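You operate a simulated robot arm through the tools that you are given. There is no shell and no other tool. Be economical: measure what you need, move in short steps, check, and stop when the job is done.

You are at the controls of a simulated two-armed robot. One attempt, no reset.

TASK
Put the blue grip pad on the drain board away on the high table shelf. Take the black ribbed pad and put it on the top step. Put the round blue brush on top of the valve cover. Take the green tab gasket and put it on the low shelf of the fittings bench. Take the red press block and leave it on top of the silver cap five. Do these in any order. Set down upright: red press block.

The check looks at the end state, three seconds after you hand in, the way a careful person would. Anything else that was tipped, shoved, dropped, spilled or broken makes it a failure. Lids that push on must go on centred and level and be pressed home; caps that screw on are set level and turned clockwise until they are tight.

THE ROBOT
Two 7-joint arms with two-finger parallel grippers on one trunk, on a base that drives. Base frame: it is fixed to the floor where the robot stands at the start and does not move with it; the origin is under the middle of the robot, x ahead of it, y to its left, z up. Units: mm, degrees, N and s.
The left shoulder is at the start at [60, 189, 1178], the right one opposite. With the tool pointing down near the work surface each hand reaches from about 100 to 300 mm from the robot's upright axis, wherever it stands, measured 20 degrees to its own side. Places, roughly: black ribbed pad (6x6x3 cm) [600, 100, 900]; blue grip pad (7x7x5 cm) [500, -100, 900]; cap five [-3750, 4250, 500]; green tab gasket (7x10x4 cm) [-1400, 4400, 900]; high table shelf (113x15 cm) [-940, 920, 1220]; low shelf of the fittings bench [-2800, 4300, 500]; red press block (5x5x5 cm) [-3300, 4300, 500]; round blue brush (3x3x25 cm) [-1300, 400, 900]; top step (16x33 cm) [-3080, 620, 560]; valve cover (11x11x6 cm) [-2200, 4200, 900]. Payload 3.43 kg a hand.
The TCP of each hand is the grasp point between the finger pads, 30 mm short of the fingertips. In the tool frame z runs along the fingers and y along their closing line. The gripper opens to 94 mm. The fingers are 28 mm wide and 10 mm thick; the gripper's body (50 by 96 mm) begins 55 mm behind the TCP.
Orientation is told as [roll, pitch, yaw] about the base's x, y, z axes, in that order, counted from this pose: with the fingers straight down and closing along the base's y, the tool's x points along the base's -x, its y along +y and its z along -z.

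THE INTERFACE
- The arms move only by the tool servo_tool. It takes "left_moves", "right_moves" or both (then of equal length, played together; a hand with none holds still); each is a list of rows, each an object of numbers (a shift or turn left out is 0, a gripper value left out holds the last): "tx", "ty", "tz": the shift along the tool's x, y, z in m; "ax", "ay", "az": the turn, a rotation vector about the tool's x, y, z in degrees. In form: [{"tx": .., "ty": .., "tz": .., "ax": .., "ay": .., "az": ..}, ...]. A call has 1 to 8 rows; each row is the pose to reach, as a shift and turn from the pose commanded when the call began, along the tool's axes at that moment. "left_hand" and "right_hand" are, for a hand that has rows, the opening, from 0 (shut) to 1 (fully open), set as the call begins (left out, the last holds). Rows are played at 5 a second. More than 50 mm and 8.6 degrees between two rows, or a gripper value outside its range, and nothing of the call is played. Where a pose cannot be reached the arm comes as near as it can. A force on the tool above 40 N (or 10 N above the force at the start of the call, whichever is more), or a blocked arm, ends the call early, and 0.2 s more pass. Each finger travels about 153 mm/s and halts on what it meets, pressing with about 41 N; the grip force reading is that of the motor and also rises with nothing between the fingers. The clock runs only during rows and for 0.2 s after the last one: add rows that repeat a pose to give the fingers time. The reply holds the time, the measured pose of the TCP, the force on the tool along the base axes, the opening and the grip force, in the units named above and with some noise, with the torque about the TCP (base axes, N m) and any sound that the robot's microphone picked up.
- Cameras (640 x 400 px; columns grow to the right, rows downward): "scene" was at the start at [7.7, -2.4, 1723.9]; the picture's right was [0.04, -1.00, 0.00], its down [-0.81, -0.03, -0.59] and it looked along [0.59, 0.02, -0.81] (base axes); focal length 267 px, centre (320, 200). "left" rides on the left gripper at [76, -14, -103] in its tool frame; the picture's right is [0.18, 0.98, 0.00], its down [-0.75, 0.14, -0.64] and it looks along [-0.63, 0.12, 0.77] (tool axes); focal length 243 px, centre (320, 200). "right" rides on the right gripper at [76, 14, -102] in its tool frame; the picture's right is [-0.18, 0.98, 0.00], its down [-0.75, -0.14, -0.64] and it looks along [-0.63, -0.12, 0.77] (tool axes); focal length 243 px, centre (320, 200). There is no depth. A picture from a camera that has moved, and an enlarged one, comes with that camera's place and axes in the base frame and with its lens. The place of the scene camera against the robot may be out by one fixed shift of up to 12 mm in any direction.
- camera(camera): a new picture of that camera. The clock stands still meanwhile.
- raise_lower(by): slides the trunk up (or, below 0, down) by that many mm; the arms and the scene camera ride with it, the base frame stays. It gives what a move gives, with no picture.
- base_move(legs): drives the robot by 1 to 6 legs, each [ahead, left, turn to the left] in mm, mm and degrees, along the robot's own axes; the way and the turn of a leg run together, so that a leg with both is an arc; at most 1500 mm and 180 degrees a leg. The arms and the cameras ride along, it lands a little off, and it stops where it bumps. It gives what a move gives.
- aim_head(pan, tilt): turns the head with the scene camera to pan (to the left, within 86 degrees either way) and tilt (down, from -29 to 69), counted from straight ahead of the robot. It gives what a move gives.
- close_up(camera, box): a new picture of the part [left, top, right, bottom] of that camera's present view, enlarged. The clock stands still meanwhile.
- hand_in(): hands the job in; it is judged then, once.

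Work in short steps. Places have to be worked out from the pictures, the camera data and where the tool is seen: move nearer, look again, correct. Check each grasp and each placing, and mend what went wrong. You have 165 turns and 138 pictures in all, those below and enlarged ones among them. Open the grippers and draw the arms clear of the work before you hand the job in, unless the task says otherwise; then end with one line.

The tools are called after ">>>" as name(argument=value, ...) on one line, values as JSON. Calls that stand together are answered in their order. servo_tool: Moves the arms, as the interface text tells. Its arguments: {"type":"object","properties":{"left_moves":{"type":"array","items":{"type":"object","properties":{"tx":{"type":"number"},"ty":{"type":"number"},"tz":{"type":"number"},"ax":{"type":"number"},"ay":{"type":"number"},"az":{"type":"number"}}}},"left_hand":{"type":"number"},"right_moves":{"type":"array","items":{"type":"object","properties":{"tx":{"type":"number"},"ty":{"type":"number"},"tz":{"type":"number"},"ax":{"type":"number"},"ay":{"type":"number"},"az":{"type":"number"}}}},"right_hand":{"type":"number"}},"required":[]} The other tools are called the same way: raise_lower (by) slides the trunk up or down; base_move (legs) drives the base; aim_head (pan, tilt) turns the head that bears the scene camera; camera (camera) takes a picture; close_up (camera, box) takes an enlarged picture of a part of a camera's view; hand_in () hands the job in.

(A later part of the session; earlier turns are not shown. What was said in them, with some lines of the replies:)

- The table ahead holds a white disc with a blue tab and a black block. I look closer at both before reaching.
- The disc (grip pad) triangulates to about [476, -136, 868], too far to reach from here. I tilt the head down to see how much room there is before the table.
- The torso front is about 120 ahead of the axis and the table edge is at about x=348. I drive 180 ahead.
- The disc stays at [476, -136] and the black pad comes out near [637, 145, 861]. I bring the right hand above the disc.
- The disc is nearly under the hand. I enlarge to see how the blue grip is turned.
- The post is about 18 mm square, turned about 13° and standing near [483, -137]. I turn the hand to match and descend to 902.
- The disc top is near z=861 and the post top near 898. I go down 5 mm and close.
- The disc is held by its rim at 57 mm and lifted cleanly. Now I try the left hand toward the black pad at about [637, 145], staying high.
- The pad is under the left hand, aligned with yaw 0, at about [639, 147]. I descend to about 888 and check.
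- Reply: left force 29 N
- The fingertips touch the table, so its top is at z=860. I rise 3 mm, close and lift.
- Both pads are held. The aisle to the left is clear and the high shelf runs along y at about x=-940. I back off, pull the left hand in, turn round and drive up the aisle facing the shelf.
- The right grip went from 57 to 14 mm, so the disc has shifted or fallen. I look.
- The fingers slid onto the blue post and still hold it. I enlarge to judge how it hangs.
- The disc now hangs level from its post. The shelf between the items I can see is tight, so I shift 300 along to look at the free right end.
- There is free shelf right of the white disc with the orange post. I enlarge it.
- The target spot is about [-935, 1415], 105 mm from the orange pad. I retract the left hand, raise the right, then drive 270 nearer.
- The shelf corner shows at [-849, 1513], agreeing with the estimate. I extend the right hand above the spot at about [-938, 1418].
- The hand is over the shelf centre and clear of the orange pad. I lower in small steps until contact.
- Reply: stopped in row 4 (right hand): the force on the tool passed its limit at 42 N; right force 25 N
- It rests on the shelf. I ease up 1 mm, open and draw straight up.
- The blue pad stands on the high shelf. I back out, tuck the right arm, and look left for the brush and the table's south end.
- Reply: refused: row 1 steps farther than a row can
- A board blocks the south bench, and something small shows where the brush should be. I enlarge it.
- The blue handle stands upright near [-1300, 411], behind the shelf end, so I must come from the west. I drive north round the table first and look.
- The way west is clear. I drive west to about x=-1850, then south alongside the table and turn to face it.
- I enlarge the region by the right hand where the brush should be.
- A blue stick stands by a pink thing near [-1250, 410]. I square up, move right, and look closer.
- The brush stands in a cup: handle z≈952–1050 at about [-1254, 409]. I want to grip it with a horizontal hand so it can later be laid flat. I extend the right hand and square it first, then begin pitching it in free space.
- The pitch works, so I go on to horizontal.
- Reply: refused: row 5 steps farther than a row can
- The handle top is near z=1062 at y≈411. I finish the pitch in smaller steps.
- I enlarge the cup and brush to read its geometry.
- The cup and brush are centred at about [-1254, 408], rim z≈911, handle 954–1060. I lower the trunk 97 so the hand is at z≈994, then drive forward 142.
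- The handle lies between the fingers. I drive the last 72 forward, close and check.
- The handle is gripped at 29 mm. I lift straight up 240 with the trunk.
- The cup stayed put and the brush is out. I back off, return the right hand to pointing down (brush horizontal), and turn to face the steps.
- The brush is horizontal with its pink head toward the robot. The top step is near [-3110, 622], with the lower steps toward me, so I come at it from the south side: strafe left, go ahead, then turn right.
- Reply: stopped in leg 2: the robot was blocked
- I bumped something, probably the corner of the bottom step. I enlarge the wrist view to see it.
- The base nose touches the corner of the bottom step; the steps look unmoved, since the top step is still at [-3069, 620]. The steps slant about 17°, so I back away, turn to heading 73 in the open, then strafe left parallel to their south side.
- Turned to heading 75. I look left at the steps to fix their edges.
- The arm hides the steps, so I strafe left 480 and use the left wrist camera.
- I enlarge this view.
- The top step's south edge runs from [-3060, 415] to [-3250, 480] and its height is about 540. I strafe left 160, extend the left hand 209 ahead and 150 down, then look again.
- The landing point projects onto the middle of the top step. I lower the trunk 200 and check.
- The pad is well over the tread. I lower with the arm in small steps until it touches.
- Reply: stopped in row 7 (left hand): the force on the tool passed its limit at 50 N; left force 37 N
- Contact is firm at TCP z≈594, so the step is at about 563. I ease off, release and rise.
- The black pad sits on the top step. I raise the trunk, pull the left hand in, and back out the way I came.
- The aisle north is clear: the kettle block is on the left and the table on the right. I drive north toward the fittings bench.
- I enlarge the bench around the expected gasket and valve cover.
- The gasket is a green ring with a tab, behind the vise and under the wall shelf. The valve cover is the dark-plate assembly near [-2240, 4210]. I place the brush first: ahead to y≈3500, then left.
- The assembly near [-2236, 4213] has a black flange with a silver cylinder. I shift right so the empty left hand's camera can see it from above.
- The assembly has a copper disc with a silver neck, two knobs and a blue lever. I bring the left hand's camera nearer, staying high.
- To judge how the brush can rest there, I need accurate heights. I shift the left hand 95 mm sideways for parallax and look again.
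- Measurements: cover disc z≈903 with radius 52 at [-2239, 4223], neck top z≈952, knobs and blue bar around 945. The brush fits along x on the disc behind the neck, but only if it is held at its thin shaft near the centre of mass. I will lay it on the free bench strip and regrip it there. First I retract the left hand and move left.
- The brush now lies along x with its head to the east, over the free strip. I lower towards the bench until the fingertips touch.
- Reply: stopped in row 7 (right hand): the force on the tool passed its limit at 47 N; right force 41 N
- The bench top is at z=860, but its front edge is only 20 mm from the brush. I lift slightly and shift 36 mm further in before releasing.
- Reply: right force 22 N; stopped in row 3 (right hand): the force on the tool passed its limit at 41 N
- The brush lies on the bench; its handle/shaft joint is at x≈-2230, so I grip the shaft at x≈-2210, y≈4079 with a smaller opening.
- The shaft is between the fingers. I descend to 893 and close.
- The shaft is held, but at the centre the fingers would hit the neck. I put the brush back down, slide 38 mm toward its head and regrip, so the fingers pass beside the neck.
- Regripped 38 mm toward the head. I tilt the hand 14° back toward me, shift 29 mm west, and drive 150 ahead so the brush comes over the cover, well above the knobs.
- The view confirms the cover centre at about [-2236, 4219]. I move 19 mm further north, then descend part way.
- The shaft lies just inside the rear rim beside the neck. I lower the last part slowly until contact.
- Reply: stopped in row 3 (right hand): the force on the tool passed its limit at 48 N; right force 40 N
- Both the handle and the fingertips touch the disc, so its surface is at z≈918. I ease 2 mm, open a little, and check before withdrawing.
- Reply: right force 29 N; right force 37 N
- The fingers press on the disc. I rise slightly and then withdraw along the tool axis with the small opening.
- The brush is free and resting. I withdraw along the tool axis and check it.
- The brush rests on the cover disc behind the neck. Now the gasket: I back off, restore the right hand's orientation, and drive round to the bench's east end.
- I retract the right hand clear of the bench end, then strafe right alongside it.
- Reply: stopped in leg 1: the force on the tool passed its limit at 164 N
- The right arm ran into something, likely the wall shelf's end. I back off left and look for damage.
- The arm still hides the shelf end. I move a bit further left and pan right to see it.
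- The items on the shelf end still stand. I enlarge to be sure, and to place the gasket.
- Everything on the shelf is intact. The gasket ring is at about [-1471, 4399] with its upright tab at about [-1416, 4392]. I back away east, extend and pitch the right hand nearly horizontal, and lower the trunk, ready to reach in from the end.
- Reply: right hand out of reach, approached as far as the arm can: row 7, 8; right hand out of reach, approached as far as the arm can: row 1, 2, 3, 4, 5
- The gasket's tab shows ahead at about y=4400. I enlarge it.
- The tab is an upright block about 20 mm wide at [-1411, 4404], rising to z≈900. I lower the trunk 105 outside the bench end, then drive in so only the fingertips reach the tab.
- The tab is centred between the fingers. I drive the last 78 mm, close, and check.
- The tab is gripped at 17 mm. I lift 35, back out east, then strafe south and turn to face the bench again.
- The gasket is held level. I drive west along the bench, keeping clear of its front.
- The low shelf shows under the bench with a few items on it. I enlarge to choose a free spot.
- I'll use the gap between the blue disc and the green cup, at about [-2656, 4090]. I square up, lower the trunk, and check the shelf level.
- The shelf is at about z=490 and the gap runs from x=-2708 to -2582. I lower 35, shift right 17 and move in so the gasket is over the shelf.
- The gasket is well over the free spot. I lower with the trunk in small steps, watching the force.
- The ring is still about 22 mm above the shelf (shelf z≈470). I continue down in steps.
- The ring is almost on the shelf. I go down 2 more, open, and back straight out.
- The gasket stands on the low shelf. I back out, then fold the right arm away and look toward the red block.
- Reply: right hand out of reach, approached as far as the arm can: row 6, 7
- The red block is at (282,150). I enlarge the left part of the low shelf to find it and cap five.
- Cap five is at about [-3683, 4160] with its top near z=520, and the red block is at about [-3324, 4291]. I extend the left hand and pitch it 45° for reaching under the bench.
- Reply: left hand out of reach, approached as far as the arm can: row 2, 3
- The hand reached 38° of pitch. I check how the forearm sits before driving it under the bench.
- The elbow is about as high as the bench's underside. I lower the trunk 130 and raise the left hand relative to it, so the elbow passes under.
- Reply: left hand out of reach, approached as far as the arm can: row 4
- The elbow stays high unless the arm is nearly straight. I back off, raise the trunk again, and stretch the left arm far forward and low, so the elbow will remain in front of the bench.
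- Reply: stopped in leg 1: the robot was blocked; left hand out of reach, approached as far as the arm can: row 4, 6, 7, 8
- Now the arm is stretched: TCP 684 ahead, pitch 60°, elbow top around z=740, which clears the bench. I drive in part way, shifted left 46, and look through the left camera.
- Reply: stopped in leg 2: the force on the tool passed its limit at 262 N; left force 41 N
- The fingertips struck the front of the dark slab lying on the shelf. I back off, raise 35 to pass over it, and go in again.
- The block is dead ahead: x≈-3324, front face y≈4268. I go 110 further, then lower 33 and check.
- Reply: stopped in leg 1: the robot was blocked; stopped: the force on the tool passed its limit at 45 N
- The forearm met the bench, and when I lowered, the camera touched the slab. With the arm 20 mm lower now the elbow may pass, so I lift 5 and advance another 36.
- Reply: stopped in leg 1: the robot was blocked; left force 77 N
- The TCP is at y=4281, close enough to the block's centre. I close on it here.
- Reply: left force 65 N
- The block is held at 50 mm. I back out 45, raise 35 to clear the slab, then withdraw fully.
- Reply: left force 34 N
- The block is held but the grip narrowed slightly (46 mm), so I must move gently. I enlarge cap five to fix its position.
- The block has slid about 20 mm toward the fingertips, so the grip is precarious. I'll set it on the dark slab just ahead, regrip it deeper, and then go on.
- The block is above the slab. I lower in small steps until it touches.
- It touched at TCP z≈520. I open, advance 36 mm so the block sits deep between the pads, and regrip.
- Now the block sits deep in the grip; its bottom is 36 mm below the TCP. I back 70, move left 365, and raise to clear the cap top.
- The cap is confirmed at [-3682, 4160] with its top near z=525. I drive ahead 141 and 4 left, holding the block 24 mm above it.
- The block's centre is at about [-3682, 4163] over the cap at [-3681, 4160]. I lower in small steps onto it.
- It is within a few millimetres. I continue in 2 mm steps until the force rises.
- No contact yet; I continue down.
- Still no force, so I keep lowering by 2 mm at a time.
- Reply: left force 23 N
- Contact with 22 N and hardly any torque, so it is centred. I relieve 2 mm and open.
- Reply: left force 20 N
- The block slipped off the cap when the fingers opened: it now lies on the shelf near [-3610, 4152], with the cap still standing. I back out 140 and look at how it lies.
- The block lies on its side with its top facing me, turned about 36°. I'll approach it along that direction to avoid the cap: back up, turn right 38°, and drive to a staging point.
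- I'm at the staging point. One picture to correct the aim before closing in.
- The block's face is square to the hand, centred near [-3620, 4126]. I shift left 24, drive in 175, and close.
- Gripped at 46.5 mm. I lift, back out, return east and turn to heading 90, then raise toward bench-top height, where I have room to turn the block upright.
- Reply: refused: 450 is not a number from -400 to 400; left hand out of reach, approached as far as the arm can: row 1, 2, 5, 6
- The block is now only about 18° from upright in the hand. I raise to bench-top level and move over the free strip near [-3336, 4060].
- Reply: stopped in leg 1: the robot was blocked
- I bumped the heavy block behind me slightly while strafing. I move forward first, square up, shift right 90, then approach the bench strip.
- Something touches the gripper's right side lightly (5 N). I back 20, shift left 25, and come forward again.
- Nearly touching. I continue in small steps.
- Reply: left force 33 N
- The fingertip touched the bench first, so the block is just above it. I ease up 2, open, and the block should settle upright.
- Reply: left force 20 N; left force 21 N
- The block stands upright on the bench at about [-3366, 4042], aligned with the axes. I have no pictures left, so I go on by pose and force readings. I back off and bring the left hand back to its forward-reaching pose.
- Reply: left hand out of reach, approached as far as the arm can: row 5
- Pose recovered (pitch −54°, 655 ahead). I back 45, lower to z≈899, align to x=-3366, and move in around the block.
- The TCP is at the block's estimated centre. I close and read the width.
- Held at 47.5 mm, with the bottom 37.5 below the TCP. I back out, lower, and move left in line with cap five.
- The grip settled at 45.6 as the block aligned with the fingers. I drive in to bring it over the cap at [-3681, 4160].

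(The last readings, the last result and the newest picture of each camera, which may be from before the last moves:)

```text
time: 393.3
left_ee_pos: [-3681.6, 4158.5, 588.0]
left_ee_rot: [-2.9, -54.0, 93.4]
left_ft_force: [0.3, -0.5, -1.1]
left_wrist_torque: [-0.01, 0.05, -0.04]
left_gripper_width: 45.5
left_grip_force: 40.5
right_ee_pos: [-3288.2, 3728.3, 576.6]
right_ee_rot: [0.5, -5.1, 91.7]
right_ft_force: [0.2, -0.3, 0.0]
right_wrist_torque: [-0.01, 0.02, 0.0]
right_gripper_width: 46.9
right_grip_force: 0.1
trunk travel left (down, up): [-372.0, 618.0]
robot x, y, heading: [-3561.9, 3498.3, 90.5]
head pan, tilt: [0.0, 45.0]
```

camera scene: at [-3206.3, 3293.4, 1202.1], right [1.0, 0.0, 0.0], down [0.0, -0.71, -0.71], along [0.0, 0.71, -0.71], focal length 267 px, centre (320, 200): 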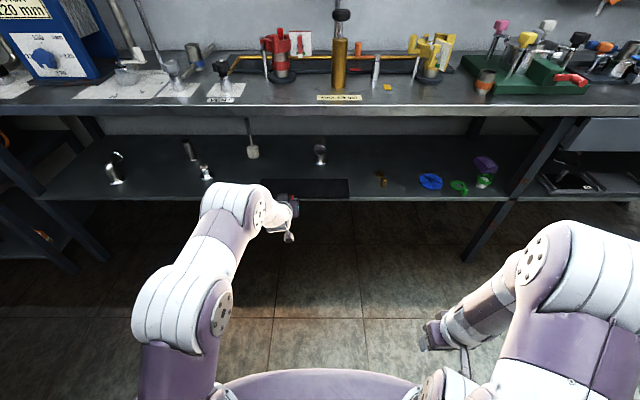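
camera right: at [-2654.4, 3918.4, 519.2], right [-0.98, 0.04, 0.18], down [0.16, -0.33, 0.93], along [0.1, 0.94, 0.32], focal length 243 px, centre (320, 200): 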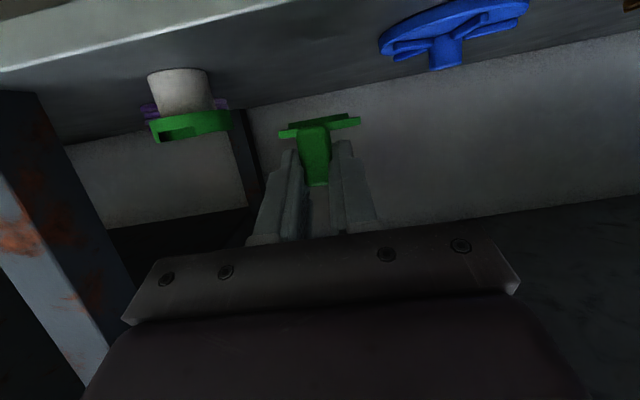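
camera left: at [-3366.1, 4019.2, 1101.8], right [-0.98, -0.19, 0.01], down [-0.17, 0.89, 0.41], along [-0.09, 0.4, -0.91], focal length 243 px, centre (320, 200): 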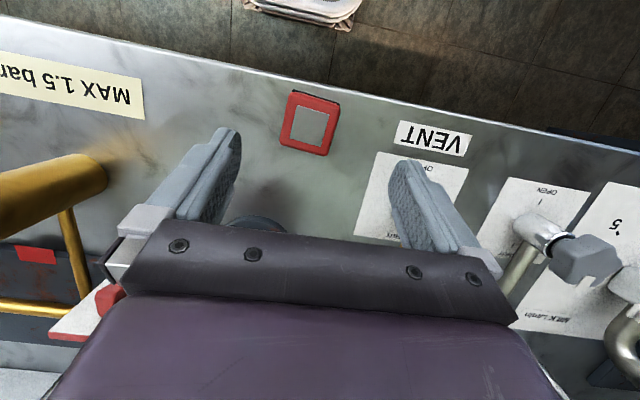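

The TCP is at [-3681.6, 4158.5]. I lower to near contact and then by 2 mm steps.

>>> raise_lower(by=-26)

>>> raise_lower(by=-4)

>>> raise_lower(by=-2)

>>> raise_lower(by=-2)

```text
time: 394.0
left_ee_pos: [-3681.8, 4158.1, 562.8]
left_ee_rot: [-2.9, -53.9, 93.4]
left_ft_force: [-0.2, 1.0, -0.7]
left_wrist_torque: [-0.03, -0.02, -0.03]
left_gripper_width: 45.6
left_grip_force: 40.7
right_ee_pos: [-3288.7, 3727.5, 551.2]
right_ee_rot: [0.5, -5.3, 91.6]
right_ft_force: [0.7, 0.3, 0.2]
right_wrist_torque: [-0.02, 0.03, 0.0]
right_gripper_width: 47.1
right_grip_force: 0.1
trunk travel left (down, up): [-346.0, 644.0]
robot x, y, heading: [-3563.2, 3499.7, 90.1]
head pan, tilt: [0.0, 45.0]
```

```text
time: 394.5
left_ee_pos: [-3680.6, 4158.5, 557.4]
left_ee_rot: [-2.9, -54.0, 93.4]
left_ft_force: [0.1, 0.0, -0.9]
left_wrist_torque: [-0.04, 0.0, 0.02]
left_gripper_width: 45.5
left_grip_force: 41.3
right_ee_pos: [-3287.7, 3726.9, 546.7]
right_ee_rot: [0.5, -5.1, 91.7]
right_ft_force: [0.2, 0.3, 0.5]
right_wrist_torque: [0.02, -0.02, 0.0]
right_gripper_width: 47.0
right_grip_force: 0.0
trunk travel left (down, up): [-342.0, 648.0]
robot x, y, heading: [-3564.1, 3500.9, 90.3]
head pan, tilt: [0.0, 45.0]
```

```text
time: 395.0
left_ee_pos: [-3681.3, 4158.0, 556.7]
left_ee_rot: [-3.0, -54.1, 93.5]
left_ft_force: [-1.0, 0.6, -1.5]
left_wrist_torque: [0.01, 0.02, -0.01]
left_gripper_width: 45.6
left_grip_force: 40.9
right_ee_pos: [-3287.8, 3726.1, 544.5]
right_ee_rot: [0.5, -5.3, 91.6]
right_ft_force: [-0.2, 0.8, 0.2]
right_wrist_torque: [0.01, 0.03, -0.01]
right_gripper_width: 47.3
right_grip_force: 0.1
trunk travel left (down, up): [-340.0, 650.0]
robot x, y, heading: [-3562.0, 3499.0, 90.1]
head pan, tilt: [0.0, 45.0]
```

```text
time: 395.6
left_ee_pos: [-3680.5, 4158.1, 555.7]
left_ee_rot: [-3.0, -54.1, 93.4]
left_ft_force: [-0.4, -1.8, 3.0]
left_wrist_torque: [0.05, -0.01, -0.03]
left_gripper_width: 45.5
left_grip_force: 40.7
right_ee_pos: [-3288.0, 3726.8, 543.8]
right_ee_rot: [0.6, -5.2, 91.7]
right_ft_force: [-0.1, 0.4, 1.0]
right_wrist_torque: [0.03, 0.01, 0.01]
right_gripper_width: 47.0
right_grip_force: 0.0
trunk travel left (down, up): [-338.0, 652.0]
robot x, y, heading: [-3563.2, 3499.8, 90.2]
head pan, tilt: [0.0, 45.0]
```

First contact (3 N). I press 2 mm more to read where the support acts.

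>>> raise_lower(by=-2)

>>> raise_lower(by=-1)

```text
time: 396.1
left_ee_pos: [-3680.9, 4159.0, 554.9]
left_ee_rot: [-3.0, -54.3, 93.5]
left_ft_force: [-0.6, -2.9, 11.8]
left_wrist_torque: [0.13, -0.19, 0.01]
left_gripper_width: 45.7
left_grip_force: 41.2
right_ee_pos: [-3287.3, 3727.6, 541.9]
right_ee_rot: [0.5, -5.2, 91.6]
right_ft_force: [0.1, 0.1, -0.2]
right_wrist_torque: [-0.04, -0.01, 0.02]
right_gripper_width: 46.8
right_grip_force: 0.0
trunk travel left (down, up): [-336.0, 654.0]
robot x, y, heading: [-3560.9, 3500.8, 90.0]
head pan, tilt: [0.0, 45.0]
```

```text
time: 396.6
left_ee_pos: [-3679.8, 4158.1, 554.1]
left_ee_rot: [-2.9, -54.3, 93.5]
left_ft_force: [-0.5, -5.9, 21.2]
left_wrist_torque: [0.09, -0.29, -0.04]
left_gripper_width: 45.4
left_grip_force: 41.1
right_ee_pos: [-3287.5, 3724.9, 541.0]
right_ee_rot: [0.5, -5.3, 91.7]
right_ft_force: [0.1, 0.0, 0.7]
right_wrist_torque: [-0.01, 0.02, 0.03]
right_gripper_width: 47.2
right_grip_force: 0.1
trunk travel left (down, up): [-335.0, 655.0]
robot x, y, heading: [-3565.7, 3500.5, 90.2]
head pan, tilt: [0.0, 45.0]
```

The support acts slightly to the north-east, consistent with a small tilt; the cap centre is within about 5 mm of the block's centre. I relieve the preload and open gradually.

>>> raise_lower(by=3)

>>> servo_tool(left_moves=[{}, {}], left_hand=0.5)

>>> servo_tool(left_moves=[{}, {}], left_hand=0.55)

>>> servo_tool(left_moves=[{}, {}], left_hand=0.62)

>>> servo_tool(left_moves=[{}, {}], left_hand=0.8)

```text
time: 397.1
left_ee_pos: [-3679.7, 4157.7, 555.4]
left_ee_rot: [-2.9, -54.0, 93.4]
left_ft_force: [-0.9, 5.7, 11.7]
left_wrist_torque: [0.37, -0.15, 0.11]
left_gripper_width: 45.2
left_grip_force: 40.6
right_ee_pos: [-3288.0, 3726.1, 543.5]
right_ee_rot: [0.5, -5.2, 91.7]
right_ft_force: [-0.6, -0.6, 0.4]
right_wrist_torque: [0.01, 0.01, 0.0]
right_gripper_width: 46.9
right_grip_force: 0.0
trunk travel left (down, up): [-338.0, 652.0]
robot x, y, heading: [-3561.0, 3499.7, 90.2]
head pan, tilt: [0.0, 45.0]
```

```text
time: 397.7
left_ee_pos: [-3681.2, 4158.3, 554.1]
left_ee_rot: [-2.8, -54.0, 93.4]
left_ft_force: [2.6, -2.3, 8.1]
left_wrist_torque: [0.02, -0.19, -0.04]
left_gripper_width: 48.1
left_grip_force: 0.7
right_ee_pos: [-3287.6, 3726.2, 542.5]
right_ee_rot: [0.5, -5.3, 91.7]
right_ft_force: [0.5, 0.5, 0.0]
right_wrist_torque: [0.0, 0.0, 0.01]
right_gripper_width: 47.3
right_grip_force: 0.1
trunk travel left (down, up): [-338.0, 652.0]
robot x, y, heading: [-3558.4, 3499.4, 90.1]
head pan, tilt: [0.0, 45.0]
```

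```text
time: 398.3
left_ee_pos: [-3680.6, 4158.6, 554.0]
left_ee_rot: [-2.8, -54.0, 93.4]
left_ft_force: [0.8, -0.5, 4.3]
left_wrist_torque: [0.03, -0.13, 0.0]
left_gripper_width: 51.9
left_grip_force: 0.2
right_ee_pos: [-3288.6, 3727.5, 541.8]
right_ee_rot: [0.5, -5.2, 91.7]
right_ft_force: [0.1, 0.0, -0.2]
right_wrist_torque: [-0.01, 0.0, 0.01]
right_gripper_width: 47.0
right_grip_force: 0.0
trunk travel left (down, up): [-338.0, 652.0]
robot x, y, heading: [-3562.2, 3500.1, 90.1]
head pan, tilt: [0.0, 45.0]
```

```text
time: 398.9
left_ee_pos: [-3681.7, 4157.3, 554.2]
left_ee_rot: [-2.9, -53.8, 93.3]
left_ft_force: [0.9, -0.6, 0.0]
left_wrist_torque: [0.0, 0.0, 0.02]
left_gripper_width: 58.4
left_grip_force: 0.0
right_ee_pos: [-3288.4, 3727.3, 542.3]
right_ee_rot: [0.5, -5.2, 91.8]
right_ft_force: [0.3, 0.0, -0.2]
right_wrist_torque: [-0.04, 0.0, 0.0]
right_gripper_width: 47.0
right_grip_force: 0.1
trunk travel left (down, up): [-338.0, 652.0]
robot x, y, heading: [-3560.9, 3501.8, 90.2]
head pan, tilt: [0.0, 45.0]
```

```text
time: 399.5
left_ee_pos: [-3681.5, 4158.2, 553.8]
left_ee_rot: [-2.9, -54.0, 93.4]
left_ft_force: [0.1, -0.3, 0.0]
left_wrist_torque: [0.0, -0.01, -0.01]
left_gripper_width: 75.4
left_grip_force: 0.1
right_ee_pos: [-3286.5, 3726.2, 542.6]
right_ee_rot: [0.5, -5.2, 91.7]
right_ft_force: [0.7, -0.5, -0.7]
right_wrist_torque: [0.01, -0.01, 0.02]
right_gripper_width: 47.0
right_grip_force: 0.0
trunk travel left (down, up): [-338.0, 652.0]
robot x, y, heading: [-3564.3, 3498.9, 90.0]
head pan, tilt: [0.0, 45.0]
```

The fingers are free of the block with no residual force. I back straight out, then bring the arms clear.

>>> base_move(legs=[[-60, 0, 0]])

>>> base_move(legs=[[-230, 0, 0]])

>>> servo_tool(left_moves=[{}], left_hand=1, right_moves=[{}], right_hand=1)

```text
time: 400.5
left_ee_pos: [-3679.9, 4100.1, 553.8]
left_ee_rot: [-2.9, -53.9, 93.3]
left_ft_force: [0.9, 0.3, -0.3]
left_wrist_torque: [-0.01, 0.0, -0.02]
left_gripper_width: 75.1
left_grip_force: 0.0
right_ee_pos: [-3286.1, 3668.6, 542.8]
right_ee_rot: [0.6, -5.2, 91.7]
right_ft_force: [0.6, -0.5, 0.2]
right_wrist_torque: [-0.01, -0.02, 0.01]
right_gripper_width: 47.1
right_grip_force: 0.0
trunk travel left (down, up): [-338.0, 652.0]
robot x, y, heading: [-3562.1, 3443.3, 89.9]
head pan, tilt: [0.0, 45.0]
```

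```text
time: 402.2
left_ee_pos: [-3683.2, 3872.7, 554.4]
left_ee_rot: [-3.0, -54.0, 93.8]
left_ft_force: [0.7, 0.1, 0.9]
left_wrist_torque: [-0.01, 0.0, 0.01]
left_gripper_width: 75.2
left_grip_force: 0.0
right_ee_pos: [-3288.3, 3443.9, 542.3]
right_ee_rot: [0.7, -5.2, 92.0]
right_ft_force: [0.3, 0.0, -0.1]
right_wrist_torque: [0.01, -0.01, 0.04]
right_gripper_width: 47.0
right_grip_force: 0.1
trunk travel left (down, up): [-338.0, 652.0]
robot x, y, heading: [-3562.4, 3217.8, 90.7]
head pan, tilt: [0.0, 45.0]
```

```text
time: 402.6
left_ee_pos: [-3683.7, 3873.3, 554.9]
left_ee_rot: [-3.0, -54.0, 93.7]
left_ft_force: [0.3, 0.0, -0.2]
left_wrist_torque: [0.02, 0.01, -0.01]
left_gripper_width: 94.2
left_grip_force: 0.0
right_ee_pos: [-3287.6, 3443.8, 542.9]
right_ee_rot: [0.5, -5.2, 92.0]
right_ft_force: [0.1, 0.7, 0.3]
right_wrist_torque: [0.0, -0.02, 0.02]
right_gripper_width: 94.1
right_grip_force: 0.1
trunk travel left (down, up): [-338.0, 652.0]
robot x, y, heading: [-3563.4, 3211.6, 90.6]
head pan, tilt: [0.0, 45.0]
```

Both grippers are open and clear of the work, and I have no pictures left to check with. I hand in.

>>> hand_in()

```text
The job is handed in.
```

I handed in with all five items moved, but the red press block's final placing on cap five was done without pictures, so I can't confirm it is there and upright. The blue pad was seen on the high shelf, the black pad on the top step, the brush lying on the valve cover and the gasket on the low shelf. On the first try the red block fell off cap five onto the shelf. I set it upright again and replaced it by pose and force readings alone. I also bumped the steps, the wall shelf's end, the dark slab on the low shelf and the concrete block. The steps and wall shelf showed no shift afterwards. The slab looked to be in place, though possibly slightly skewed, and I never got a look at the concrete block.
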